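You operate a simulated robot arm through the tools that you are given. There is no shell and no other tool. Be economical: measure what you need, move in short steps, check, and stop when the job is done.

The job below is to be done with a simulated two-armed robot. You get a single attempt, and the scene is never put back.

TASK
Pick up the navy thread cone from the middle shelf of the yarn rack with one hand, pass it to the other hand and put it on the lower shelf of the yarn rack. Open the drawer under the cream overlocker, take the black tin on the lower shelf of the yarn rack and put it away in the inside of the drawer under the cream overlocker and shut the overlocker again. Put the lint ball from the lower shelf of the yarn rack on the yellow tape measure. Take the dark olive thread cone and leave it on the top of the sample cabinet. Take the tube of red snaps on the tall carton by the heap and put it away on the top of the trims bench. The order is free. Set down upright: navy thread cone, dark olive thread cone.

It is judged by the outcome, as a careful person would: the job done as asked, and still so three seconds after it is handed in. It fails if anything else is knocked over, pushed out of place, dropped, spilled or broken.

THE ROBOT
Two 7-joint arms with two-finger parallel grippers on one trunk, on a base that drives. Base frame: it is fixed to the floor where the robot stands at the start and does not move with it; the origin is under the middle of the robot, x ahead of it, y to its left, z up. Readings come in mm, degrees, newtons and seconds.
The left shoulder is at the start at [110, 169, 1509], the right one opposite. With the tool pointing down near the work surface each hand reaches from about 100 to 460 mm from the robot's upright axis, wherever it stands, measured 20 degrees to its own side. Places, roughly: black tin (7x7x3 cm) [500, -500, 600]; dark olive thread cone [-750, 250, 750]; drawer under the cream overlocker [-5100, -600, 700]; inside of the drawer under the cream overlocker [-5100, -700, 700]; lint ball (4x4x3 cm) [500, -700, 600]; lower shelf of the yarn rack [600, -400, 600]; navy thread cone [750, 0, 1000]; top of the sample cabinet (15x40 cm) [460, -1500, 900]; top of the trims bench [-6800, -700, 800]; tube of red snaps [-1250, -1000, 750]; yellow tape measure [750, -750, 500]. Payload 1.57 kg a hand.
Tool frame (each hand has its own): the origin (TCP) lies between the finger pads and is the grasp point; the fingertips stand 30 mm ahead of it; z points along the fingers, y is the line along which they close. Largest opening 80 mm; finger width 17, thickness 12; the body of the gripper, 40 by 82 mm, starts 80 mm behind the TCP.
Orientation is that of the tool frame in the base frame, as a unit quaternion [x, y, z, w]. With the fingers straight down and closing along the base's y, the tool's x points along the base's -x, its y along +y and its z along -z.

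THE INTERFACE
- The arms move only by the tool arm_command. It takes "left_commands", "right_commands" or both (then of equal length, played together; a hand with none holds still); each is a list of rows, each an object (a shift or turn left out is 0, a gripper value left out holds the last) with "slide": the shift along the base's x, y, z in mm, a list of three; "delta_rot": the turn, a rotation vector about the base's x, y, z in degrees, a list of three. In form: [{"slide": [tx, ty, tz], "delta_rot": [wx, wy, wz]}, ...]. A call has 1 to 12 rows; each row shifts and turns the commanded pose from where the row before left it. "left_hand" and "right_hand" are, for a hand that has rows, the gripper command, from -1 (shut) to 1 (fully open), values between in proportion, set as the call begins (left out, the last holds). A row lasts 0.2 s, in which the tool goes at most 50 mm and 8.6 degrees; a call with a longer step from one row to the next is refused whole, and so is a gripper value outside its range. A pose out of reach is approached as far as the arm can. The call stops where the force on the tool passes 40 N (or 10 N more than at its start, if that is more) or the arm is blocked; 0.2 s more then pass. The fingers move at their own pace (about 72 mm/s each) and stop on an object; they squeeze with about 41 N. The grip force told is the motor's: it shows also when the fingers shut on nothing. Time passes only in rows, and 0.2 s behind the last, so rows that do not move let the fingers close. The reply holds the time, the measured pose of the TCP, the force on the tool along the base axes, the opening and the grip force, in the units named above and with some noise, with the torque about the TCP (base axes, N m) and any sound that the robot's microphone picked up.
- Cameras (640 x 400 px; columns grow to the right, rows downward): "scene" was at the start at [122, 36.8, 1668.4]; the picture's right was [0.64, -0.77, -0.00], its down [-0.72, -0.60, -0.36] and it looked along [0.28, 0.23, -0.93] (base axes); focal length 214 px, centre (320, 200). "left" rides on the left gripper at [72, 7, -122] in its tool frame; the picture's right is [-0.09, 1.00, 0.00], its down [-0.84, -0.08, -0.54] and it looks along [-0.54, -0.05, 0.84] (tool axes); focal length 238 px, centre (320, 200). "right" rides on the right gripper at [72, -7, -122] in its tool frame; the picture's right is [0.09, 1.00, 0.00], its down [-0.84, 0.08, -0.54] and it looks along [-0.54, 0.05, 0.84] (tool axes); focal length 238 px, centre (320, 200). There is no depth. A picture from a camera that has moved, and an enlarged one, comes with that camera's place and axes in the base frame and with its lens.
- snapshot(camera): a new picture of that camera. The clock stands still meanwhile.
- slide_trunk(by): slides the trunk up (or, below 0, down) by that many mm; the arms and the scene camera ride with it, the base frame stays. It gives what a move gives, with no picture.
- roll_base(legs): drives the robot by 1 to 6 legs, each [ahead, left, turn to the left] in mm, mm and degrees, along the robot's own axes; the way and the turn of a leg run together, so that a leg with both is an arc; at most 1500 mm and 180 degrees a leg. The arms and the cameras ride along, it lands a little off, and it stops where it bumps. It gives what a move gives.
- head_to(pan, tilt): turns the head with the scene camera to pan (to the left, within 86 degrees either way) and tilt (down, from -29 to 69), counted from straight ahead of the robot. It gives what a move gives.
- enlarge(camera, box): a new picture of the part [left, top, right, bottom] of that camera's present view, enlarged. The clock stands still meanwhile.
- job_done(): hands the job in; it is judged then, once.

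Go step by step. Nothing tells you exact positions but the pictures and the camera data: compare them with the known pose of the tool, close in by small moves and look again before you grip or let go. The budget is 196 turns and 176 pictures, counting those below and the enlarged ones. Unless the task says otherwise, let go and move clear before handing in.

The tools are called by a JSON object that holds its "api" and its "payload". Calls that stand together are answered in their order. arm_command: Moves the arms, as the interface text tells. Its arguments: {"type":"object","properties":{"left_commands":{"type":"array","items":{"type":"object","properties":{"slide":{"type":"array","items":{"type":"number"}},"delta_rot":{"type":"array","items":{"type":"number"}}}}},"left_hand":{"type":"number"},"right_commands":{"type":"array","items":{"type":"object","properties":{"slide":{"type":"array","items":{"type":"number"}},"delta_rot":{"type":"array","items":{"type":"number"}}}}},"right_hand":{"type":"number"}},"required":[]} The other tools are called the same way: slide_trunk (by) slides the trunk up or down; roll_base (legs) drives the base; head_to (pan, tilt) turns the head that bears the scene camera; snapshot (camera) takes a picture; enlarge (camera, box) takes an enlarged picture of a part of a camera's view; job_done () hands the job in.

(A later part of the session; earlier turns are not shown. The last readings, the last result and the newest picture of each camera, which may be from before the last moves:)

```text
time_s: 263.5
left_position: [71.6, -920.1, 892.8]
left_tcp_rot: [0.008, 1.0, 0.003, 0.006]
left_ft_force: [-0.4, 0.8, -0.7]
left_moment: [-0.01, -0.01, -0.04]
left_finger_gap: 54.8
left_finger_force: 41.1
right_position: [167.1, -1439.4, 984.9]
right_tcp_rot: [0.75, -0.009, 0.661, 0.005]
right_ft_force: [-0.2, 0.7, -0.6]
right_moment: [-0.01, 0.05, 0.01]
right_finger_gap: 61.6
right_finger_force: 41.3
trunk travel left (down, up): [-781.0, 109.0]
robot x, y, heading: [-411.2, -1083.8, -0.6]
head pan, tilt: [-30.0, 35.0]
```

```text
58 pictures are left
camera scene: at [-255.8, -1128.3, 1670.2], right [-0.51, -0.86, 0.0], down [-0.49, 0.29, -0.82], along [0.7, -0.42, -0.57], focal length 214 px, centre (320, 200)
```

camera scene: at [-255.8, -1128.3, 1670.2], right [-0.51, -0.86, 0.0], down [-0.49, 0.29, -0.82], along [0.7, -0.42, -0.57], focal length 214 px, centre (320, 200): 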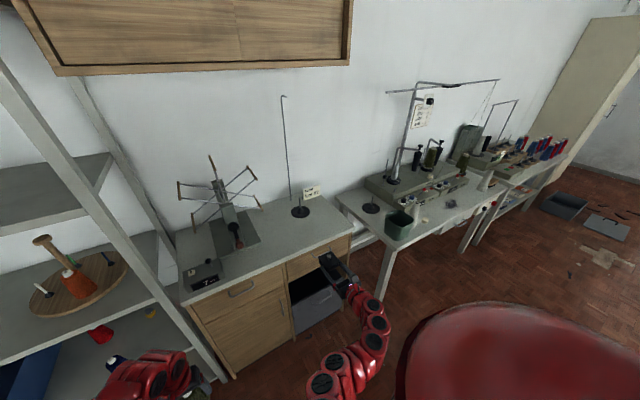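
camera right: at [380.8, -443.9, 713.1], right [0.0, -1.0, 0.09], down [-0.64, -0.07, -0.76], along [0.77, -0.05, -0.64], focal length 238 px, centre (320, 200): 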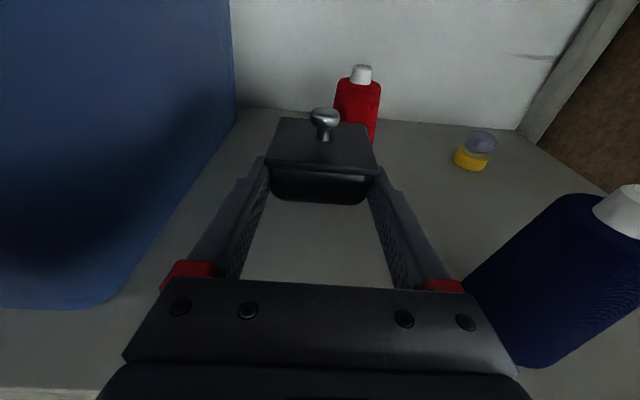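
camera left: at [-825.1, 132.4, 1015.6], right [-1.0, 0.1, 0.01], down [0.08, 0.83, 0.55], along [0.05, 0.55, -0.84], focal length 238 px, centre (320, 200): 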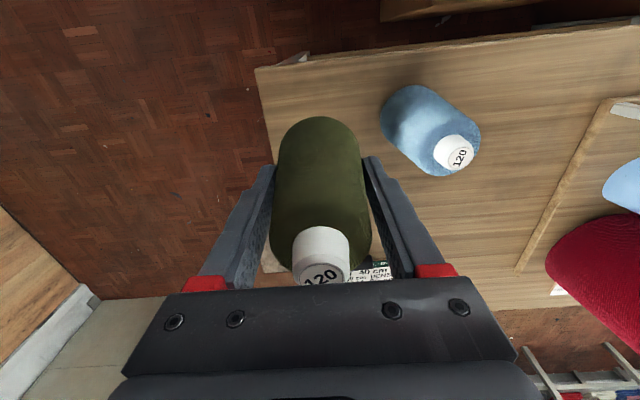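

The free top of the sample cabinet is the front strip around (460,-1500). Raise the trunk so the cone clears it, bring the right hand inward, and approach.

{"api": "slide_trunk", "payload": {"by": 85}}

{"api": "arm_command", "payload": {"right_commands": [{"slide": [-13, 29, 0]}, {"slide": [-13, 29, 0]}, {"slide": [-13, 29, 0]}, {"slide": [-13, 29, 0]}, {"slide": [-13, 29, 0]}, {"slide": [0, 29, 0]}]}}

{"api": "roll_base", "payload": {"legs": [[0, -460, 0.5], [190, 0, 0]]}}

{"api": "snapshot", "payload": {"camera": "left"}}

{"api": "snapshot", "payload": {"camera": "scene"}}

```text
time_s: 264.8
left_position: [72.7, -920.8, 977.8]
left_tcp_rot: [0.007, 1.0, 0.004, 0.006]
left_ft_force: [0.7, 0.1, -1.3]
left_moment: [0.01, 0.01, 0.01]
left_finger_gap: 54.8
left_finger_force: 41.4
right_position: [167.2, -1439.2, 1071.7]
right_tcp_rot: [0.751, -0.008, 0.661, 0.004]
right_ft_force: [-0.5, -0.1, -0.9]
right_moment: [0.01, 0.01, 0.01]
right_finger_gap: 61.4
right_finger_force: 41.5
trunk travel left (down, up): [-866.0, 24.0]
robot x, y, heading: [-414.3, -1080.9, -0.9]
head pan, tilt: [-30.0, 35.0]
```

```text
time_s: 266.1
left_position: [71.7, -921.4, 978.7]
left_tcp_rot: [0.008, 1.0, 0.003, 0.006]
left_ft_force: [0.2, 0.2, -0.8]
left_moment: [-0.04, -0.02, 0.0]
left_finger_gap: 54.6
left_finger_force: 41.4
right_position: [100.7, -1264.6, 1071.5]
right_tcp_rot: [0.751, -0.009, 0.661, 0.005]
right_ft_force: [0.3, -0.8, -0.5]
right_moment: [-0.02, 0.04, 0.01]
right_finger_gap: 61.4
right_finger_force: 41.4
trunk travel left (down, up): [-866.0, 24.0]
robot x, y, heading: [-408.2, -1085.0, -0.8]
head pan, tilt: [-30.0, 35.0]
```

```text
time_s: 270.1
left_position: [255.0, -1377.9, 978.4]
left_tcp_rot: [0.001, 1.0, 0.003, 0.005]
left_ft_force: [-0.2, -0.4, -0.3]
left_moment: [0.03, -0.04, 0.03]
left_finger_gap: 54.2
left_finger_force: 41.1
right_position: [289.1, -1721.5, 1072.0]
right_tcp_rot: [0.75, -0.004, 0.662, 0.001]
right_ft_force: [-1.2, 0.1, -0.8]
right_moment: [0.01, 0.06, -0.03]
right_finger_gap: 61.5
right_finger_force: 40.8
trunk travel left (down, up): [-866.0, 24.0]
robot x, y, heading: [-221.6, -1545.1, -0.2]
head pan, tilt: [-30.0, 35.0]
```

```text
57 pictures are left
camera left: at [181.5, -1371.2, 1100.8], right [0.1, 1.0, 0.01], down [0.83, -0.08, 0.55], along [0.55, -0.05, -0.83], focal length 238 px, centre (320, 200)
```

left: 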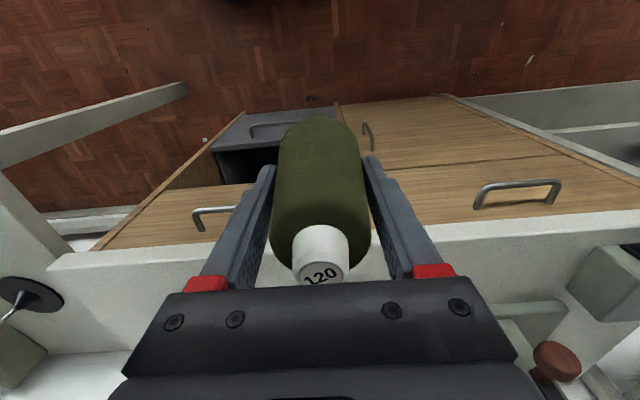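

```text
56 pictures are left
camera scene: at [-70.7, -1589.4, 1755.4], right [-0.5, -0.87, 0.0], down [-0.5, 0.29, -0.82], along [0.71, -0.41, -0.57], focal length 214 px, centre (320, 200)
```

scene: 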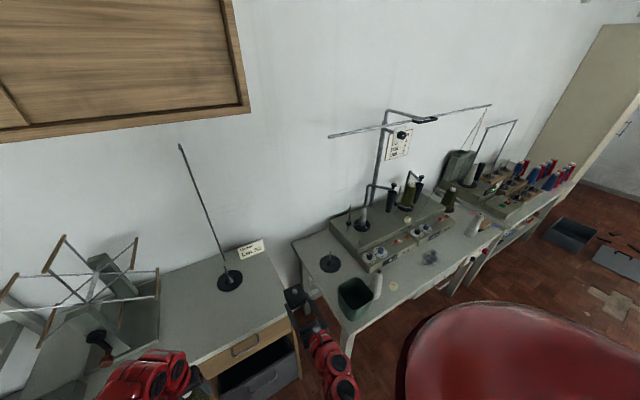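

Cabinet front edge x≈400. Roll forward 110 and extend the left arm to about (470,-1410).

{"api": "roll_base", "payload": {"legs": [[115, -25, 0]]}}

{"api": "arm_command", "payload": {"left_commands": [{"slide": [35, -2, 0]}, {"slide": [35, -2, 0]}, {"slide": [30, -2, 0]}, {"slide": [0, 0, 0]}]}}

{"api": "snapshot", "payload": {"camera": "left"}}

{"api": "head_to", "payload": {"pan": 10, "tilt": 50}}

{"api": "snapshot", "payload": {"camera": "scene"}}

```text
time_s: 271.3
left_position: [368.3, -1402.6, 980.3]
left_tcp_rot: [0.002, 1.0, 0.003, 0.005]
left_ft_force: [0.1, -0.2, -0.6]
left_moment: [0.04, -0.03, 0.01]
left_finger_gap: 54.6
left_finger_force: 41.3
right_position: [403.2, -1746.2, 1072.1]
right_tcp_rot: [0.75, -0.003, 0.661, 0.0]
right_ft_force: [0.0, 0.7, -0.9]
right_moment: [-0.03, -0.01, -0.01]
right_finger_gap: 61.3
right_finger_force: 40.8
trunk travel left (down, up): [-866.0, 24.0]
robot x, y, heading: [-111.2, -1571.4, -0.3]
head pan, tilt: [-30.0, 35.0]
```

```text
time_s: 272.3
left_position: [469.4, -1409.3, 978.7]
left_tcp_rot: [0.002, 1.0, 0.003, 0.005]
left_ft_force: [0.2, -0.5, -1.2]
left_moment: [0.05, -0.02, -0.01]
left_finger_gap: 54.7
left_finger_force: 40.3
right_position: [404.6, -1745.1, 1071.5]
right_tcp_rot: [0.75, -0.004, 0.661, 0.001]
right_ft_force: [-0.5, -1.1, -0.2]
right_moment: [-0.01, 0.02, 0.0]
right_finger_gap: 61.3
right_finger_force: 40.8
trunk travel left (down, up): [-866.0, 24.0]
robot x, y, heading: [-111.2, -1571.1, 0.1]
head pan, tilt: [-30.0, 35.0]
```

```text
55 pictures are left
camera left: at [396.9, -1402.7, 1100.6], right [0.1, 1.0, 0.01], down [0.83, -0.08, 0.55], along [0.55, -0.05, -0.83], focal length 238 px, centre (320, 200)
```

left: 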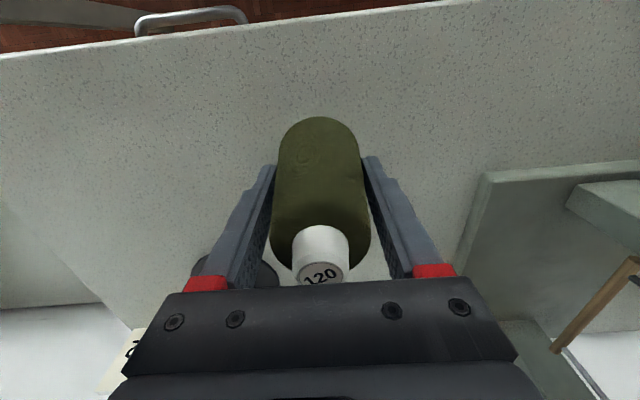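

```text
time_s: 273.4
left_position: [470.0, -1409.3, 979.0]
left_tcp_rot: [0.002, 1.0, 0.002, 0.005]
left_ft_force: [0.3, 0.3, -0.3]
left_moment: [-0.01, 0.01, 0.0]
left_finger_gap: 54.1
left_finger_force: 41.1
right_position: [403.4, -1746.1, 1071.8]
right_tcp_rot: [0.75, -0.004, 0.661, 0.001]
right_ft_force: [-0.7, -0.1, -0.5]
right_moment: [-0.01, 0.05, -0.01]
right_finger_gap: 61.2
right_finger_force: 41.4
trunk travel left (down, up): [-866.0, 24.0]
robot x, y, heading: [-108.4, -1570.1, -0.1]
head pan, tilt: [10.0, 50.0]
```

```text
54 pictures are left
camera scene: at [45.0, -1557.2, 1733.5], right [0.17, -0.99, 0.0], down [-0.75, -0.13, -0.64], along [0.63, 0.11, -0.77], focal length 214 px, centre (320, 200)
```

scene: 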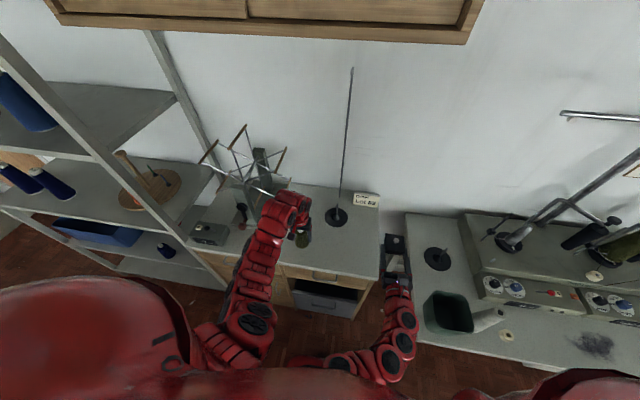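

Clear counter below. Descend to contact.

{"api": "arm_command", "payload": {"left_commands": [{"slide": [0, 0, -10]}, {"slide": [0, 0, -6]}, {"slide": [0, 0, -3]}, {"slide": [0, 0, -3]}, {"slide": [0, 0, -3]}, {"slide": [0, 0, 0]}]}}

{"api": "arm_command", "payload": {"left_commands": [{"slide": [0, 0, -3]}, {"slide": [0, 0, -3]}, {"slide": [0, 0, -3]}, {"slide": [0, 0, 0]}]}}

{"api": "snapshot", "payload": {"camera": "left"}}

```text
time_s: 274.8
left_position: [469.4, -1407.7, 953.8]
left_tcp_rot: [0.001, 1.0, 0.003, 0.005]
left_ft_force: [-0.9, 0.3, -1.8]
left_moment: [-0.03, -0.01, -0.02]
left_finger_gap: 54.2
left_finger_force: 40.9
right_position: [404.9, -1746.9, 1071.3]
right_tcp_rot: [0.75, -0.004, 0.661, 0.001]
right_ft_force: [0.2, -0.3, -0.6]
right_moment: [-0.03, 0.04, 0.0]
right_finger_gap: 61.6
right_finger_force: 41.0
trunk travel left (down, up): [-866.0, 24.0]
robot x, y, heading: [-111.9, -1571.6, -0.1]
head pan, tilt: [10.0, 50.0]
```

```text
time_s: 275.8
left_position: [468.9, -1407.5, 949.0]
left_tcp_rot: [0.001, 1.0, 0.004, 0.01]
left_ft_force: [-6.3, 0.3, 23.6]
left_moment: [-0.01, 0.83, -0.02]
left_finger_gap: 54.2
left_finger_force: 40.6
right_position: [402.6, -1745.5, 1072.5]
right_tcp_rot: [0.749, -0.003, 0.663, 0.0]
right_ft_force: [-0.5, -0.5, 0.2]
right_moment: [0.02, 0.01, -0.03]
right_finger_gap: 61.4
right_finger_force: 40.7
trunk travel left (down, up): [-866.0, 24.0]
robot x, y, heading: [-106.8, -1571.9, -0.1]
head pan, tilt: [10.0, 50.0]
stopped in row 4 (left hand): the force on the tool passed its limit at 41 N (the readings are from after the stop); the commanded pose is now the measured one
```

```text
53 pictures are left
camera left: at [395.2, -1402.2, 1070.1], right [0.09, 1.0, 0.01], down [0.83, -0.08, 0.56], along [0.56, -0.05, -0.83], focal length 238 px, centre (320, 200)
```

left: 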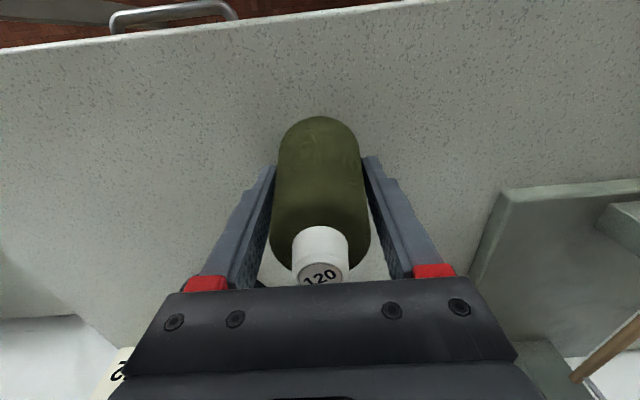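

Contact. Ease up a little, release, and rise straight up.

{"api": "arm_command", "payload": {"left_commands": [{"slide": [0, 0, 1.5], "delta_rot": [0, 0.5, 0]}, {"slide": [0, 0, 0]}]}}

{"api": "arm_command", "payload": {"left_commands": [{"slide": [0, 0, 0]}, {"slide": [0, 0, 0]}, {"slide": [0, 0, 0]}, {"slide": [0, 0, 0]}], "left_hand": 0.85}}

{"api": "arm_command", "payload": {"left_commands": [{"slide": [0, 0, 15]}, {"slide": [0, 0, 25]}, {"slide": [0, 0, 35]}, {"slide": [0, 0, 35]}, {"slide": [-30, 0, 20]}, {"slide": [-40, 0, 0]}, {"slide": [-40, 0, 0]}]}}

{"api": "snapshot", "payload": {"camera": "scene"}}

```text
time_s: 276.4
left_position: [470.1, -1408.6, 948.6]
left_tcp_rot: [0.0, 1.0, 0.003, 0.004]
left_ft_force: [-5.7, -0.8, 14.1]
left_moment: [-0.17, 0.05, -0.05]
left_finger_gap: 54.4
left_finger_force: 40.7
right_position: [403.7, -1746.3, 1071.0]
right_tcp_rot: [0.749, -0.004, 0.662, 0.001]
right_ft_force: [0.0, -0.5, -0.7]
right_moment: [-0.02, 0.06, 0.03]
right_finger_gap: 61.2
right_finger_force: 41.7
trunk travel left (down, up): [-866.0, 24.0]
robot x, y, heading: [-111.1, -1572.6, 0.1]
head pan, tilt: [10.0, 50.0]
```

```text
time_s: 277.4
left_position: [471.5, -1409.1, 948.1]
left_tcp_rot: [0.001, 1.0, 0.004, 0.004]
left_ft_force: [0.2, 0.6, 0.3]
left_moment: [0.03, 0.03, -0.06]
left_finger_gap: 74.0
left_finger_force: 0.1
right_position: [404.8, -1746.4, 1070.9]
right_tcp_rot: [0.75, -0.003, 0.661, 0.0]
right_ft_force: [-0.2, -0.3, -0.9]
right_moment: [0.01, 0.05, 0.04]
right_finger_gap: 61.4
right_finger_force: 40.7
trunk travel left (down, up): [-866.0, 24.0]
robot x, y, heading: [-107.2, -1574.4, 0.1]
head pan, tilt: [10.0, 50.0]
```

```text
time_s: 279.0
left_position: [367.3, -1418.6, 1054.8]
left_tcp_rot: [0.001, 1.0, 0.004, 0.005]
left_ft_force: [0.6, -0.3, -0.4]
left_moment: [-0.02, 0.01, 0.01]
left_finger_gap: 73.8
left_finger_force: 0.1
left hand out of reach, approached as far as the arm can: row 5, 6
right_position: [404.5, -1745.9, 1071.9]
right_tcp_rot: [0.75, -0.003, 0.661, 0.001]
right_ft_force: [0.0, 0.7, 0.5]
right_moment: [0.0, 0.03, 0.0]
right_finger_gap: 61.4
right_finger_force: 41.1
trunk travel left (down, up): [-866.0, 24.0]
robot x, y, heading: [-109.2, -1571.2, -0.1]
head pan, tilt: [10.0, 50.0]
```

```text
52 pictures are left
camera scene: at [43.1, -1556.5, 1733.7], right [0.17, -0.98, 0.0], down [-0.75, -0.13, -0.64], along [0.63, 0.11, -0.77], focal length 214 px, centre (320, 200)
```

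scene: 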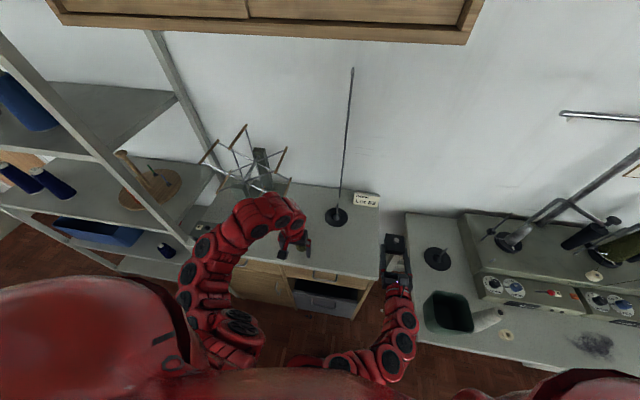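

Back away and verify the olive cone.

{"api": "roll_base", "payload": {"legs": [[-400, 0, 0]]}}

{"api": "snapshot", "payload": {"camera": "scene"}}

```text
time_s: 281.5
left_position: [-26.5, -1418.6, 1053.1]
left_tcp_rot: [0.0, 1.0, 0.004, 0.004]
left_ft_force: [0.2, 0.0, 0.5]
left_moment: [0.01, 0.01, -0.01]
left_finger_gap: 74.1
left_finger_force: 0.1
right_position: [11.0, -1746.1, 1070.7]
right_tcp_rot: [0.751, -0.002, 0.661, 0.0]
right_ft_force: [-0.2, 0.0, -1.1]
right_moment: [0.0, 0.03, -0.01]
right_finger_gap: 61.3
right_finger_force: 40.8
trunk travel left (down, up): [-866.0, 24.0]
robot x, y, heading: [-504.4, -1568.2, 0.0]
head pan, tilt: [10.0, 50.0]
```

```text
51 pictures are left
camera scene: at [-349.5, -1556.9, 1733.4], right [0.17, -0.98, 0.0], down [-0.75, -0.13, -0.64], along [0.63, 0.11, -0.77], focal length 214 px, centre (320, 200)
```

scene: 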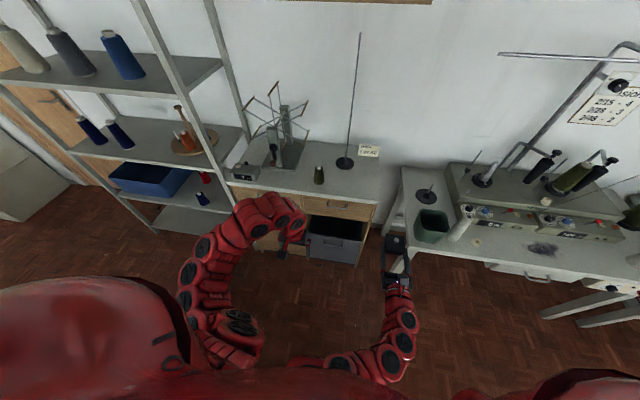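

Olive cone stands on the cabinet. Now turn toward the heap for the red snaps.

{"api": "roll_base", "payload": {"legs": [[0, 0, 90]]}}

{"api": "head_to", "payload": {"pan": 50, "tilt": 35}}

{"api": "snapshot", "payload": {"camera": "scene"}}

```text
time_s: 285.7
left_position: [-656.7, -1092.3, 1053.8]
left_tcp_rot: [-0.706, 0.708, 0.005, 0.001]
left_ft_force: [-0.4, 0.2, 0.3]
left_moment: [-0.01, 0.02, 0.01]
left_finger_gap: 74.0
left_finger_force: 0.0
right_position: [-329.7, -1056.8, 1071.2]
right_tcp_rot: [0.533, 0.528, 0.469, -0.467]
right_ft_force: [-0.7, -0.3, 0.0]
right_moment: [-0.02, -0.02, 0.03]
right_finger_gap: 61.4
right_finger_force: 41.4
trunk travel left (down, up): [-866.0, 24.0]
robot x, y, heading: [-504.5, -1570.6, 89.8]
head pan, tilt: [10.0, 50.0]
```

```text
time_s: 286.8
left_position: [-655.9, -1091.9, 1053.2]
left_tcp_rot: [-0.705, 0.709, 0.005, 0.001]
left_ft_force: [0.1, -0.3, 0.1]
left_moment: [-0.02, 0.01, 0.02]
left_finger_gap: 74.0
left_finger_force: 0.1
right_position: [-327.7, -1057.7, 1071.5]
right_tcp_rot: [0.532, 0.528, 0.468, -0.468]
right_ft_force: [0.2, -0.1, -0.8]
right_moment: [-0.06, -0.03, 0.05]
right_finger_gap: 61.1
right_finger_force: 40.9
trunk travel left (down, up): [-866.0, 24.0]
robot x, y, heading: [-506.4, -1575.5, 89.7]
head pan, tilt: [50.0, 35.0]
```

```text
50 pictures are left
camera scene: at [-573.5, -1433.2, 1755.2], right [0.65, 0.76, 0.0], down [0.44, -0.37, -0.82], along [-0.63, 0.53, -0.57], focal length 214 px, centre (320, 200)
```

scene: 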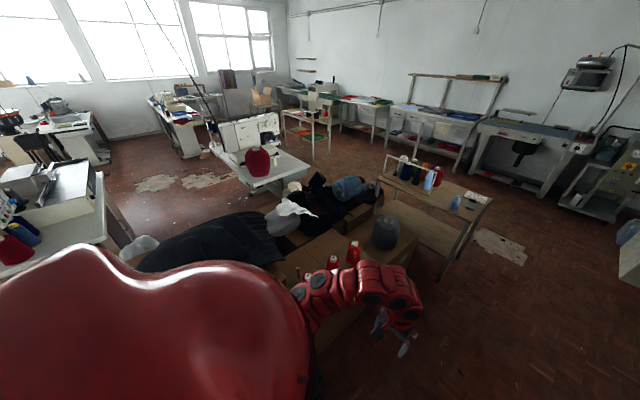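

{"api": "enlarge", "payload": {"camera": "scene", "box": [270, 190, 430, 290]}}

{"api": "snapshot", "payload": {"camera": "left"}}

```text
4.00 times, centred on (350, 240) of scene
camera zoom: at [-573.5, -1433.2, 1755.2], right [0.65, 0.76, 0.0], down [0.44, -0.37, -0.82], along [-0.63, 0.53, -0.57], focal length 858 px, centre (200, 40)
```

zoom: 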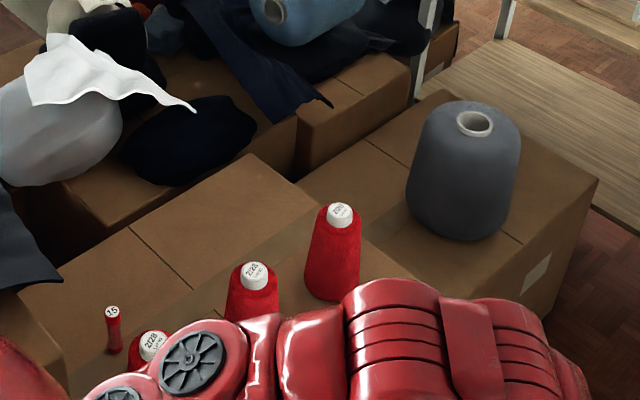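

```text
48 pictures are left
camera left: at [-663.2, -1164.3, 1175.8], right [-1.0, 0.1, 0.01], down [0.08, 0.83, 0.55], along [0.05, 0.55, -0.84], focal length 238 px, centre (320, 200)
```

left: 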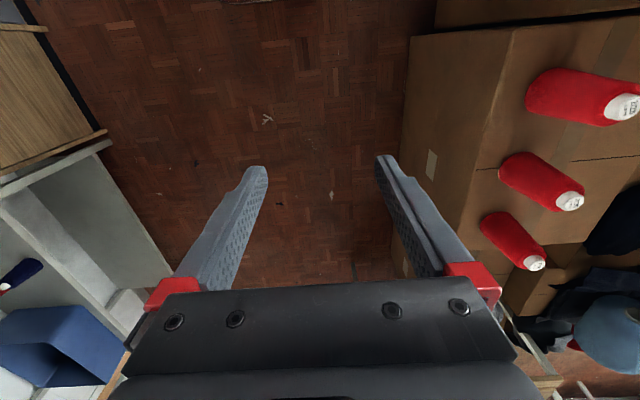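

The thin red tube labelled "15" stands at ≈(-1227,-1045) on the carton, beside tall red cones. Check the floor to my left before driving sideways.

{"api": "head_to", "payload": {"pan": 86, "tilt": 45}}

{"api": "snapshot", "payload": {"camera": "scene"}}

```text
time_s: 287.8
left_position: [-657.3, -1090.9, 1051.8]
left_tcp_rot: [-0.705, 0.709, 0.005, 0.0]
left_ft_force: [-0.9, 0.3, 0.3]
left_moment: [0.02, -0.03, -0.01]
left_finger_gap: 73.9
left_finger_force: 0.1
right_position: [-329.8, -1056.4, 1070.9]
right_tcp_rot: [0.533, 0.528, 0.468, -0.467]
right_ft_force: [-0.2, -0.4, -1.0]
right_moment: [-0.04, 0.0, -0.01]
right_finger_gap: 61.3
right_finger_force: 41.2
trunk travel left (down, up): [-866.0, 24.0]
robot x, y, heading: [-504.1, -1573.5, 89.7]
head pan, tilt: [85.9, 45.0]
```

```text
47 pictures are left
camera scene: at [-587.4, -1483.9, 1740.4], right [0.07, 1.0, 0.0], down [0.7, -0.05, -0.71], along [-0.71, 0.05, -0.71], focal length 214 px, centre (320, 200)
```

scene: 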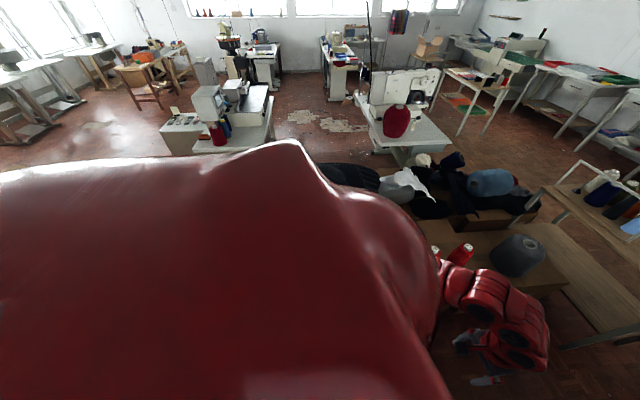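

Path looks free. Drive left to line up with the tube.

{"api": "roll_base", "payload": {"legs": [[0, 560, 0]]}}

{"api": "snapshot", "payload": {"camera": "left"}}

```text
time_s: 290.5
left_position: [-1029.5, -1092.0, 1054.6]
left_tcp_rot: [-0.707, 0.707, 0.008, -0.001]
left_ft_force: [0.4, 0.7, -0.3]
left_moment: [-0.03, 0.07, -0.04]
left_finger_gap: 73.9
left_finger_force: 0.1
right_position: [-702.1, -1056.1, 1070.7]
right_tcp_rot: [0.533, 0.528, 0.466, -0.469]
right_ft_force: [0.5, -0.1, -0.3]
right_moment: [-0.02, 0.0, 0.05]
right_finger_gap: 61.4
right_finger_force: 41.1
trunk travel left (down, up): [-866.0, 24.0]
robot x, y, heading: [-881.8, -1572.6, 89.9]
head pan, tilt: [85.9, 45.0]
stopped in leg 1: the robot was blocked; the commanded pose is now the measured one
```

```text
46 pictures are left
camera left: at [-1033.8, -1164.9, 1176.8], right [-1.0, 0.09, 0.01], down [0.09, 0.83, 0.55], along [0.04, 0.55, -0.84], focal length 238 px, centre (320, 200)
```

left: 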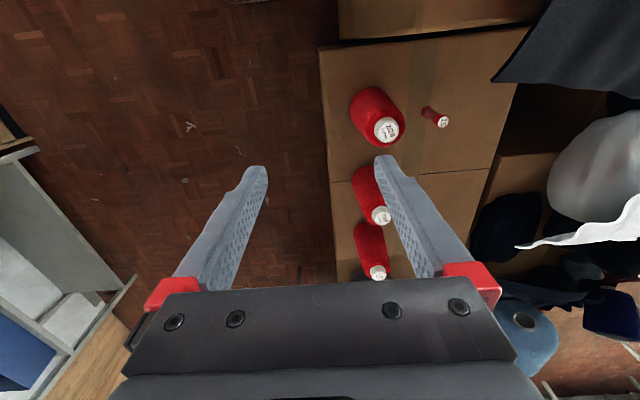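

The base met a low carton; I'll back off slightly. Tube at ≈(-1258,-1029), carton top ≈655. Reach over with the arm while high.

{"api": "roll_base", "payload": {"legs": [[0, -20, 0]]}}

{"api": "arm_command", "payload": {"left_commands": [{"slide": [-40, 5, 0]}, {"slide": [-40, 10, 0]}, {"slide": [-40, 10, 0]}, {"slide": [-40, 10, 0]}, {"slide": [-40, 12, 0]}, {"slide": [-40, 12, 0]}, {"slide": [0, 0, 0]}]}}

{"api": "snapshot", "payload": {"camera": "left"}}

```text
time_s: 291.2
left_position: [-1019.0, -1093.4, 1053.0]
left_tcp_rot: [-0.707, 0.707, 0.004, 0.002]
left_ft_force: [-1.1, 0.3, -0.2]
left_moment: [0.04, -0.05, 0.01]
left_finger_gap: 74.1
left_finger_force: 0.1
right_position: [-691.6, -1055.9, 1072.2]
right_tcp_rot: [0.531, 0.53, 0.469, -0.467]
right_ft_force: [-0.9, -0.6, 1.0]
right_moment: [-0.01, 0.01, -0.07]
right_finger_gap: 61.6
right_finger_force: 40.3
trunk travel left (down, up): [-866.0, 24.0]
robot x, y, heading: [-863.9, -1571.2, 90.0]
head pan, tilt: [85.9, 45.0]
```

```text
time_s: 292.9
left_position: [-1256.6, -1033.4, 1053.8]
left_tcp_rot: [0.707, -0.707, -0.004, 0.0]
left_ft_force: [0.7, -0.3, 1.2]
left_moment: [0.01, 0.01, 0.02]
left_finger_gap: 74.0
left_finger_force: 0.1
right_position: [-688.4, -1055.9, 1071.5]
right_tcp_rot: [0.532, 0.53, 0.466, -0.468]
right_ft_force: [-0.9, 0.0, -0.1]
right_moment: [-0.01, -0.01, 0.02]
right_finger_gap: 61.2
right_finger_force: 40.9
trunk travel left (down, up): [-866.0, 24.0]
robot x, y, heading: [-862.1, -1574.6, 89.9]
head pan, tilt: [85.9, 45.0]
```

```text
45 pictures are left
camera left: at [-1261.3, -1105.5, 1176.2], right [-1.0, 0.09, 0.01], down [0.08, 0.83, 0.55], along [0.04, 0.55, -0.84], focal length 238 px, centre (320, 200)
```

left: 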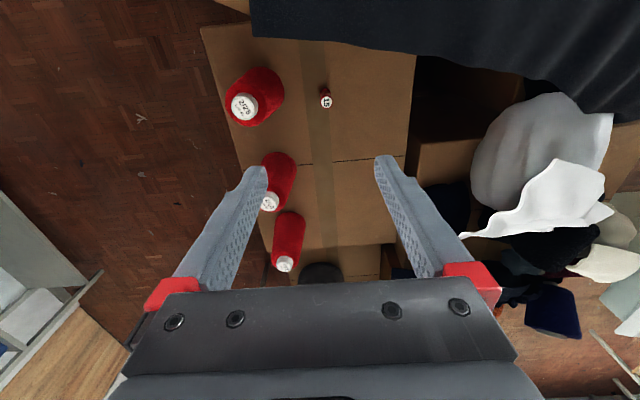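

Tube refined to (-1267,-1024), ~50 mm tall. Shift over it, lower the trunk 280.

{"api": "arm_command", "payload": {"left_commands": [{"slide": [-10, 8, 0]}, {"slide": [0, 0, 0]}], "left_hand": 0.3}}

{"api": "slide_trunk", "payload": {"by": -280}}

{"api": "snapshot", "payload": {"camera": "left"}}

```text
time_s: 293.4
left_position: [-1266.1, -1025.2, 1053.8]
left_tcp_rot: [0.707, -0.707, -0.006, 0.0]
left_ft_force: [0.3, 0.0, 0.7]
left_moment: [0.02, -0.01, 0.02]
left_finger_gap: 52.0
left_finger_force: 0.0
right_position: [-687.3, -1056.7, 1071.8]
right_tcp_rot: [0.532, 0.529, 0.467, -0.468]
right_ft_force: [-0.1, 0.9, -0.1]
right_moment: [-0.05, -0.01, 0.01]
right_finger_gap: 61.3
right_finger_force: 41.1
trunk travel left (down, up): [-866.0, 24.0]
robot x, y, heading: [-859.2, -1574.1, 90.1]
head pan, tilt: [85.9, 45.0]
```

```text
time_s: 296.3
left_position: [-1264.3, -1025.0, 774.7]
left_tcp_rot: [-0.707, 0.707, 0.005, 0.001]
left_ft_force: [-0.4, 0.4, 0.4]
left_moment: [-0.04, 0.0, -0.02]
left_finger_gap: 52.2
left_finger_force: 0.0
right_position: [-687.6, -1055.2, 791.3]
right_tcp_rot: [0.532, 0.529, 0.467, -0.468]
right_ft_force: [0.3, -0.7, -1.2]
right_moment: [-0.01, 0.0, -0.01]
right_finger_gap: 61.5
right_finger_force: 40.9
trunk travel left (down, up): [-586.0, 304.0]
robot x, y, heading: [-861.1, -1571.3, 90.2]
head pan, tilt: [85.9, 45.0]
```

```text
44 pictures are left
camera left: at [-1270.6, -1097.2, 896.1], right [-1.0, 0.09, 0.01], down [0.08, 0.83, 0.55], along [0.04, 0.55, -0.84], focal length 238 px, centre (320, 200)
```

left: 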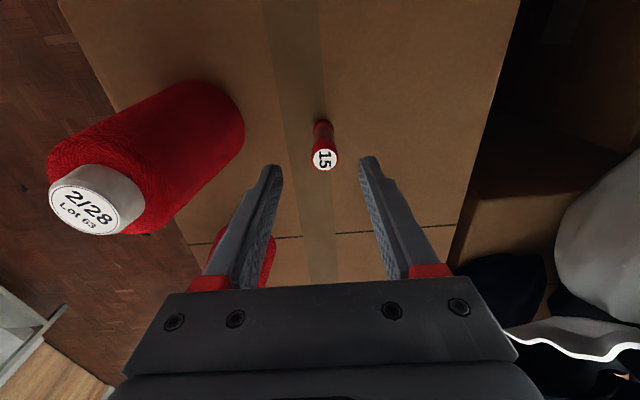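

Good alignment. Descend to z≈690 and grip.

{"api": "arm_command", "payload": {"left_commands": [{"slide": [-3, 0, -25]}, {"slide": [0, 0, -25]}, {"slide": [0, 0, -20]}, {"slide": [0, 0, -14]}, {"slide": [0, 0, 0]}]}}

{"api": "snapshot", "payload": {"camera": "left"}}

```text
time_s: 297.7
left_position: [-1311.5, -1017.1, 735.1]
left_tcp_rot: [0.725, -0.687, -0.049, 0.001]
left_ft_force: [-0.6, 0.8, 0.3]
left_moment: [0.01, 0.02, 0.02]
left_finger_gap: 51.9
left_finger_force: 0.1
right_position: [-696.8, -1053.9, 798.8]
right_tcp_rot: [0.527, 0.529, 0.465, -0.475]
right_ft_force: [-0.1, 0.7, 0.2]
right_moment: [0.02, 0.02, -0.04]
right_finger_gap: 61.6
right_finger_force: 40.8
trunk travel left (down, up): [-586.0, 304.0]
robot x, y, heading: [-866.2, -1562.3, 90.3]
head pan, tilt: [85.9, 45.0]
stopped in row 5 (left hand): the arm was blocked; the commanded pose is now the measured one
```

```text
43 pictures are left
camera left: at [-1304.5, -1096.1, 853.1], right [-1.0, 0.04, 0.07], down [0.07, 0.8, 0.59], along [-0.04, 0.6, -0.8], focal length 238 px, centre (320, 200)
```

left: 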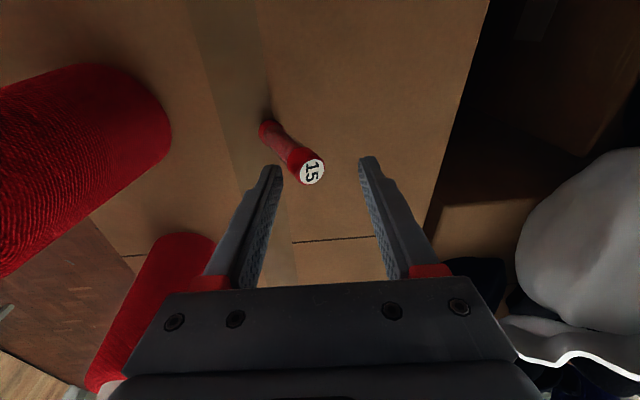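

The arm is blocked by the clothes heap from this side. I'll raise up and instead approach from the open side (heading ~150°).

{"api": "slide_trunk", "payload": {"by": 290}}

{"api": "arm_command", "payload": {"left_commands": [{"slide": [40, 0, 10]}, {"slide": [40, 0, 5]}, {"slide": [40, 0, 0]}, {"slide": [40, 0, 0]}, {"slide": [40, -5, 0]}, {"slide": [40, -5, 0]}, {"slide": [35, -5, 0]}]}}

{"api": "roll_base", "payload": {"legs": [[0, -155, 0], [0, 0, 60], [201, -348, 0]]}}

{"api": "snapshot", "payload": {"camera": "left"}}

```text
time_s: 300.6
left_position: [-1302.9, -1015.9, 1004.5]
left_tcp_rot: [0.721, -0.692, -0.033, 0.004]
left_ft_force: [-0.6, 0.6, -0.1]
left_moment: [-0.02, -0.02, 0.01]
left_finger_gap: 51.8
left_finger_force: 0.0
right_position: [-697.7, -1047.5, 1083.1]
right_tcp_rot: [0.529, 0.531, 0.465, -0.471]
right_ft_force: [0.2, -1.3, -1.1]
right_moment: [-0.07, 0.02, -0.01]
right_finger_gap: 61.5
right_finger_force: 41.6
trunk travel left (down, up): [-876.0, 14.0]
robot x, y, heading: [-865.4, -1567.2, 90.5]
head pan, tilt: [85.9, 45.0]
```

```text
time_s: 302.2
left_position: [-1027.3, -1029.4, 1018.7]
left_tcp_rot: [0.721, -0.692, -0.034, 0.005]
left_ft_force: [-0.5, 0.1, -0.2]
left_moment: [-0.02, 0.03, 0.0]
left_finger_gap: 51.8
left_finger_force: 0.0
right_position: [-697.1, -1047.5, 1080.4]
right_tcp_rot: [0.529, 0.531, 0.465, -0.471]
right_ft_force: [0.4, 0.3, -0.5]
right_moment: [-0.01, -0.04, 0.01]
right_finger_gap: 61.1
right_finger_force: 41.3
trunk travel left (down, up): [-876.0, 14.0]
robot x, y, heading: [-866.3, -1561.1, 90.4]
head pan, tilt: [85.9, 45.0]
```

```text
time_s: 308.4
left_position: [-1265.3, -1043.1, 1019.5]
left_tcp_rot: [0.972, -0.233, -0.027, 0.019]
left_ft_force: [-0.1, 0.3, 0.7]
left_moment: [-0.04, -0.01, 0.01]
left_finger_gap: 52.0
left_finger_force: 0.2
right_position: [-1086.3, -762.5, 1082.0]
right_tcp_rot: [0.189, 0.726, 0.164, -0.641]
right_ft_force: [0.5, 0.2, -0.9]
right_moment: [-0.02, -0.05, 0.0]
right_finger_gap: 61.2
right_finger_force: 41.0
trunk travel left (down, up): [-876.0, 14.0]
robot x, y, heading: [-718.8, -1166.3, 151.1]
head pan, tilt: [85.9, 45.0]
```

```text
42 pictures are left
camera left: at [-1196.4, -1078.0, 1139.0], right [-0.53, -0.84, 0.05], down [-0.68, 0.46, 0.57], along [-0.51, 0.27, -0.82], focal length 238 px, centre (320, 200)
```

left: 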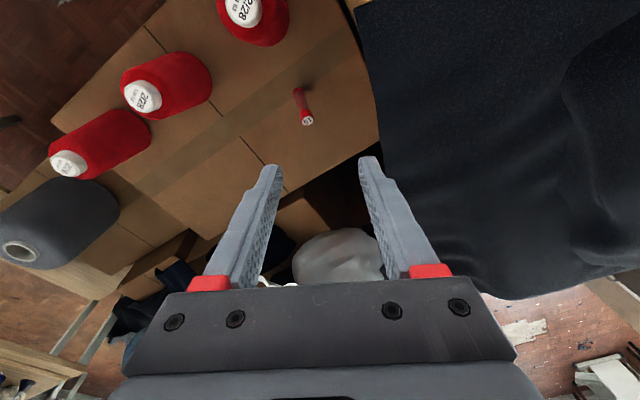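

Now over the tube from the open side. Level the hand, move the right arm clear of the red cones, and lower partway.

{"api": "arm_command", "payload": {"left_commands": [{"slide": [0, 5, 0], "delta_rot": [1.4, -3.5, 0]}, {"slide": [0, 8, 0]}, {"slide": [0, 0, 0]}, {"slide": [0, 0, 0]}, {"slide": [0, 0, 0]}], "right_commands": [{"slide": [20, 36, 8]}, {"slide": [20, 36, 8]}, {"slide": [20, 36, 8]}, {"slide": [20, 36, 8]}, {"slide": [20, 36, 8]}]}}

{"api": "slide_trunk", "payload": {"by": -200}}

{"api": "snapshot", "payload": {"camera": "left"}}

```text
time_s: 309.6
left_position: [-1264.9, -1026.9, 1018.4]
left_tcp_rot: [0.972, -0.234, 0.001, 0.002]
left_ft_force: [0.1, 0.6, 0.0]
left_moment: [-0.01, -0.01, -0.02]
left_finger_gap: 52.0
left_finger_force: 0.0
right_position: [-984.3, -580.1, 1119.4]
right_tcp_rot: [0.19, 0.726, 0.163, -0.64]
right_ft_force: [-1.1, 0.0, -0.3]
right_moment: [0.0, 0.0, 0.05]
right_finger_gap: 61.4
right_finger_force: 41.8
trunk travel left (down, up): [-876.0, 14.0]
robot x, y, heading: [-720.1, -1161.4, 151.1]
head pan, tilt: [85.9, 45.0]
```

```text
time_s: 311.7
left_position: [-1264.5, -1029.2, 817.8]
left_tcp_rot: [0.972, -0.234, -0.001, 0.001]
left_ft_force: [-0.3, 0.8, 0.0]
left_moment: [0.04, 0.02, -0.01]
left_finger_gap: 52.1
left_finger_force: 0.0
right_position: [-984.9, -581.1, 920.2]
right_tcp_rot: [0.188, 0.726, 0.164, -0.641]
right_ft_force: [-0.9, -0.5, -0.8]
right_moment: [0.01, -0.04, -0.03]
right_finger_gap: 61.5
right_finger_force: 41.2
trunk travel left (down, up): [-676.0, 214.0]
robot x, y, heading: [-716.5, -1162.2, 151.1]
head pan, tilt: [85.9, 45.0]
```

```text
41 pictures are left
camera left: at [-1203.7, -1067.2, 941.9], right [-0.53, -0.85, 0.0], down [-0.71, 0.45, 0.54], along [-0.46, 0.29, -0.84], focal length 238 px, centre (320, 200)
```

left: 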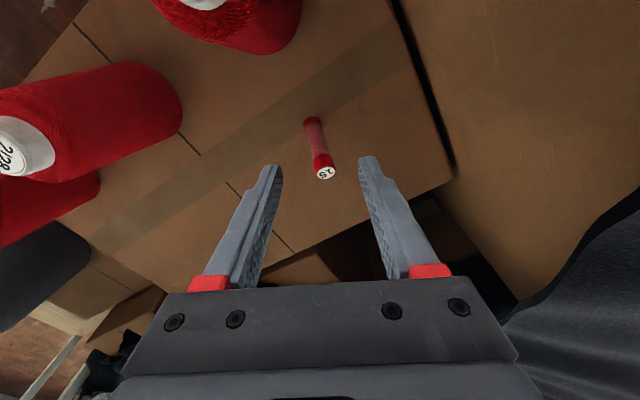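

The tube now leans a little but still stands. Move to its middle and descend in steps.

{"api": "arm_command", "payload": {"left_commands": [{"slide": [-12, 8, 0]}, {"slide": [0, 0, -30]}, {"slide": [0, 0, -30]}, {"slide": [0, 0, 0]}]}}

{"api": "snapshot", "payload": {"camera": "left"}}

```text
time_s: 312.7
left_position: [-1278.0, -1021.2, 759.7]
left_tcp_rot: [0.972, -0.234, -0.001, 0.001]
left_ft_force: [0.1, 0.1, -0.6]
left_moment: [-0.01, 0.03, 0.02]
left_finger_gap: 52.2
left_finger_force: 0.1
right_position: [-985.6, -581.9, 921.3]
right_tcp_rot: [0.188, 0.726, 0.164, -0.641]
right_ft_force: [0.7, -1.4, -0.8]
right_moment: [0.01, -0.03, 0.04]
right_finger_gap: 61.3
right_finger_force: 40.9
trunk travel left (down, up): [-676.0, 214.0]
robot x, y, heading: [-719.1, -1163.8, 151.2]
head pan, tilt: [85.9, 45.0]
```

```text
40 pictures are left
camera left: at [-1216.2, -1059.7, 882.0], right [-0.53, -0.85, 0.0], down [-0.71, 0.45, 0.54], along [-0.46, 0.29, -0.84], focal length 238 px, centre (320, 200)
```

left: 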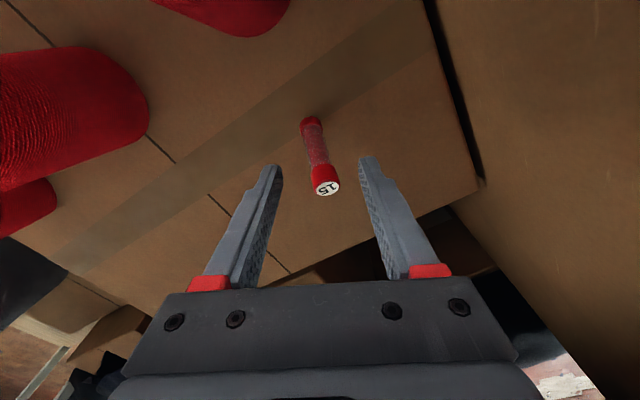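

Aligned; go down the last 68 mm and grip.

{"api": "arm_command", "payload": {"left_commands": [{"slide": [0, 0, -25]}, {"slide": [0, 0, -25]}, {"slide": [0, 0, -16]}, {"slide": [0, 0, 0]}]}}

{"api": "snapshot", "payload": {"camera": "left"}}

```text
time_s: 313.7
left_position: [-1276.4, -1021.2, 692.0]
left_tcp_rot: [0.973, -0.233, -0.001, 0.002]
left_ft_force: [0.2, 0.0, 0.1]
left_moment: [0.01, 0.0, 0.01]
left_finger_gap: 51.9
left_finger_force: 0.0
right_position: [-983.5, -583.1, 922.4]
right_tcp_rot: [0.189, 0.726, 0.164, -0.641]
right_ft_force: [0.0, -0.4, -0.2]
right_moment: [0.05, -0.01, -0.04]
right_finger_gap: 61.6
right_finger_force: 41.0
trunk travel left (down, up): [-676.0, 214.0]
robot x, y, heading: [-721.6, -1163.3, 151.2]
head pan, tilt: [85.9, 45.0]
```

```text
39 pictures are left
camera left: at [-1216.0, -1059.3, 815.2], right [-0.53, -0.85, 0.0], down [-0.71, 0.45, 0.54], along [-0.46, 0.29, -0.84], focal length 238 px, centre (320, 200)
```

left: 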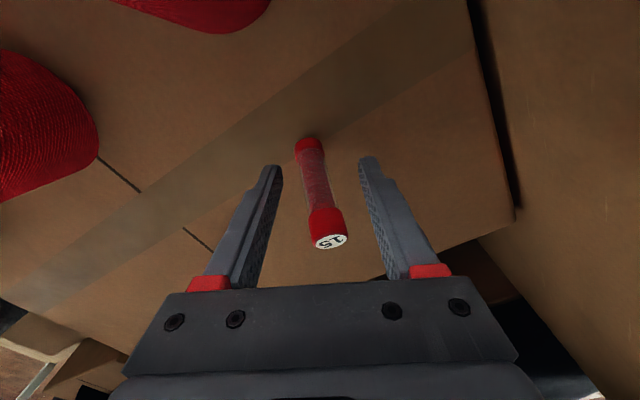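

Tube between the fingers. Close and lift.

{"api": "arm_command", "payload": {"left_commands": [{"slide": [0, 0, 0]}, {"slide": [0, 0, 0]}, {"slide": [0, 0, 0]}, {"slide": [0, 0, 0]}, {"slide": [0, 0, 15]}, {"slide": [0, 0, 30]}, {"slide": [0, 0, 40]}, {"slide": [0, 0, 40]}], "left_hand": -1}}

{"api": "snapshot", "payload": {"camera": "left"}}

```text
time_s: 315.5
left_position: [-1277.0, -1020.5, 817.7]
left_tcp_rot: [0.972, -0.233, 0.0, 0.0]
left_ft_force: [0.6, -0.5, -0.2]
left_moment: [-0.01, 0.0, -0.02]
left_finger_gap: 0.0
left_finger_force: 21.4
right_position: [-984.8, -582.6, 920.7]
right_tcp_rot: [0.19, 0.726, 0.165, -0.64]
right_ft_force: [1.0, -0.6, -0.4]
right_moment: [0.01, -0.03, 0.01]
right_finger_gap: 61.7
right_finger_force: 41.1
trunk travel left (down, up): [-676.0, 214.0]
robot x, y, heading: [-720.8, -1168.0, 151.2]
head pan, tilt: [85.9, 45.0]
```

```text
38 pictures are left
camera left: at [-1215.3, -1058.8, 940.9], right [-0.53, -0.85, 0.0], down [-0.71, 0.45, 0.54], along [-0.46, 0.29, -0.84], focal length 238 px, centre (320, 200)
```

left: 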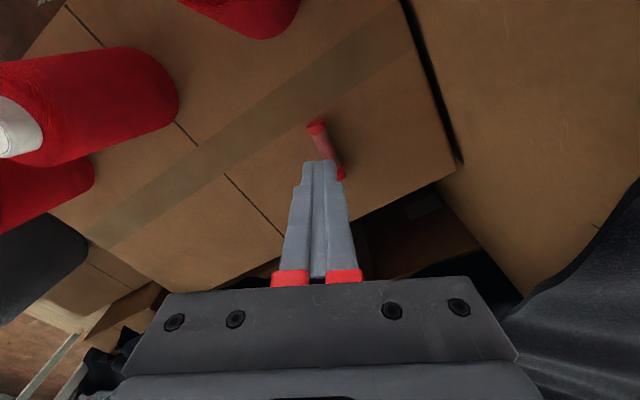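

Missed: the tube is actually lying on the carton (≈(-1277,-1015) to (-1350,-1006)). Open, rotate the hand 23° to square up with it, and look.

{"api": "arm_command", "payload": {"left_commands": [{"slide": [-12, 4, 0], "delta_rot": [0, 0, 8]}, {"slide": [-12, 4, 0], "delta_rot": [0, 0, 8]}, {"slide": [-10, 3, 0], "delta_rot": [0, 0, 7]}, {"slide": [0, 0, 0]}], "left_hand": 0.3}}

{"api": "snapshot", "payload": {"camera": "left"}}

```text
time_s: 316.5
left_position: [-1311.3, -1009.5, 818.1]
left_tcp_rot: [0.999, -0.033, 0.0, 0.001]
left_ft_force: [-0.1, 0.7, -0.1]
left_moment: [0.02, -0.02, 0.0]
left_finger_gap: 52.2
left_finger_force: 0.0
right_position: [-985.7, -582.0, 920.6]
right_tcp_rot: [0.189, 0.726, 0.164, -0.641]
right_ft_force: [-0.4, -0.4, -1.1]
right_moment: [0.03, -0.02, -0.03]
right_finger_gap: 61.5
right_finger_force: 41.2
trunk travel left (down, up): [-676.0, 214.0]
robot x, y, heading: [-718.8, -1162.4, 150.7]
head pan, tilt: [85.9, 45.0]
```

```text
37 pictures are left
camera left: at [-1239.6, -1020.9, 940.8], right [-0.16, -0.99, 0.0], down [-0.83, 0.14, 0.54], along [-0.53, 0.08, -0.84], focal length 238 px, centre (320, 200)
```

left: 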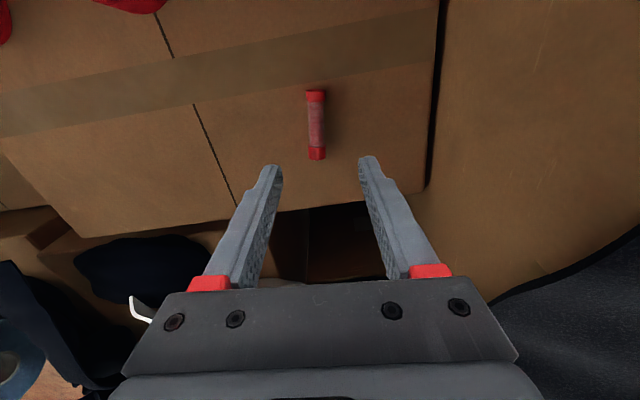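

Now aligned with the lying tube. Descend to it.

{"api": "arm_command", "payload": {"left_commands": [{"slide": [-1, 3, -30]}, {"slide": [0, 0, -35]}, {"slide": [0, 0, -35]}, {"slide": [0, 0, -20]}, {"slide": [0, 0, -8]}, {"slide": [0, 0, 0]}]}}

{"api": "snapshot", "payload": {"camera": "left"}}

```text
time_s: 317.9
left_position: [-1311.9, -1007.7, 690.2]
left_tcp_rot: [0.999, -0.035, -0.001, 0.001]
left_ft_force: [-0.2, 0.2, -0.5]
left_moment: [-0.04, 0.03, 0.01]
left_finger_gap: 51.9
left_finger_force: 0.0
right_position: [-985.3, -581.6, 921.0]
right_tcp_rot: [0.189, 0.726, 0.164, -0.641]
right_ft_force: [0.6, 0.2, 0.5]
right_moment: [-0.01, -0.02, -0.02]
right_finger_gap: 61.4
right_finger_force: 41.0
trunk travel left (down, up): [-676.0, 214.0]
robot x, y, heading: [-716.6, -1162.7, 151.2]
head pan, tilt: [85.9, 45.0]
```

```text
36 pictures are left
camera left: at [-1240.7, -1018.1, 813.0], right [-0.16, -0.99, 0.0], down [-0.83, 0.14, 0.54], along [-0.54, 0.09, -0.84], focal length 238 px, centre (320, 200)
```

left: 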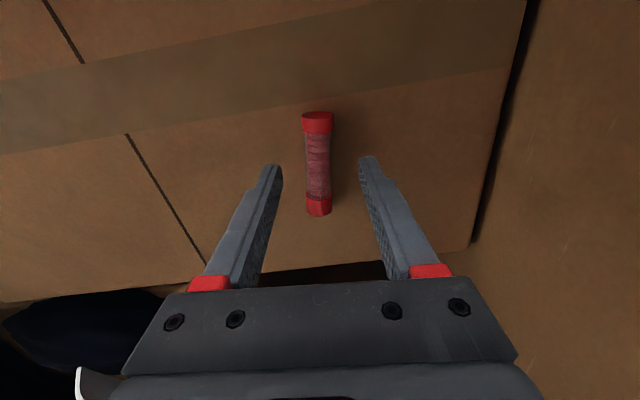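

{"api": "arm_command", "payload": {"left_commands": [{"slide": [0, 0, -4]}, {"slide": [0, 0, -4]}, {"slide": [0, 0, -4]}, {"slide": [0, 0, -4]}, {"slide": [0, 0, -3]}, {"slide": [0, 0, -3]}, {"slide": [0, 0, 0]}]}}

{"api": "snapshot", "payload": {"camera": "left"}}

```text
time_s: 319.5
left_position: [-1311.0, -1007.8, 667.9]
left_tcp_rot: [0.999, -0.035, 0.0, 0.002]
left_ft_force: [0.2, -0.2, -0.2]
left_moment: [0.01, -0.04, -0.03]
left_finger_gap: 51.9
left_finger_force: 0.0
right_position: [-985.4, -581.7, 920.4]
right_tcp_rot: [0.19, 0.726, 0.165, -0.64]
right_ft_force: [0.7, 0.4, -0.6]
right_moment: [0.01, 0.0, 0.02]
right_finger_gap: 61.6
right_finger_force: 41.1
trunk travel left (down, up): [-676.0, 214.0]
robot x, y, heading: [-719.0, -1160.8, 151.5]
head pan, tilt: [85.9, 45.0]
```

```text
35 pictures are left
camera left: at [-1240.5, -1018.0, 791.1], right [-0.16, -0.99, 0.0], down [-0.83, 0.14, 0.54], along [-0.54, 0.09, -0.84], focal length 238 px, centre (320, 200)
```

left: 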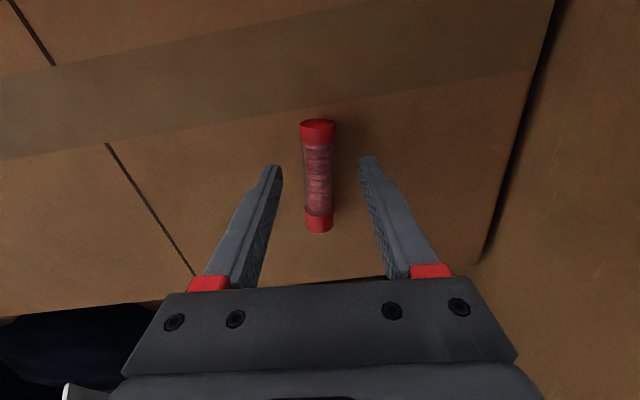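

The carton top is lower (~622). Continue down to z≈654.

{"api": "arm_command", "payload": {"left_commands": [{"slide": [-3, 0, -5]}, {"slide": [0, 0, -4]}, {"slide": [0, 0, -3]}, {"slide": [0, 0, -2]}, {"slide": [0, 0, 0]}]}}

{"api": "arm_command", "payload": {"left_commands": [{"slide": [0, 0, 0]}, {"slide": [0, 0, 0]}, {"slide": [0, 0, 0]}, {"slide": [0, 0, 0]}], "left_hand": -1}}

```text
time_s: 320.7
left_position: [-1314.7, -1007.9, 653.5]
left_tcp_rot: [0.999, -0.035, 0.001, 0.001]
left_ft_force: [0.5, 0.3, 0.1]
left_moment: [-0.02, 0.05, 0.0]
left_finger_gap: 52.1
left_finger_force: 0.1
right_position: [-986.7, -580.7, 921.0]
right_tcp_rot: [0.19, 0.726, 0.164, -0.64]
right_ft_force: [0.2, 0.3, -0.9]
right_moment: [-0.03, -0.05, 0.02]
right_finger_gap: 61.3
right_finger_force: 40.9
trunk travel left (down, up): [-676.0, 214.0]
robot x, y, heading: [-718.0, -1161.1, 151.1]
head pan, tilt: [85.9, 45.0]
```

```text
time_s: 321.7
left_position: [-1314.9, -1007.3, 653.9]
left_tcp_rot: [0.999, -0.034, 0.0, 0.001]
left_ft_force: [-0.6, -0.6, 0.0]
left_moment: [0.02, 0.04, -0.02]
left_finger_gap: 22.3
left_finger_force: 35.2
right_position: [-985.8, -581.7, 920.1]
right_tcp_rot: [0.189, 0.727, 0.163, -0.64]
right_ft_force: [0.8, 0.3, -0.2]
right_moment: [0.01, 0.0, 0.01]
right_finger_gap: 61.3
right_finger_force: 41.1
trunk travel left (down, up): [-676.0, 214.0]
robot x, y, heading: [-717.8, -1160.4, 151.3]
head pan, tilt: [85.9, 45.0]
```

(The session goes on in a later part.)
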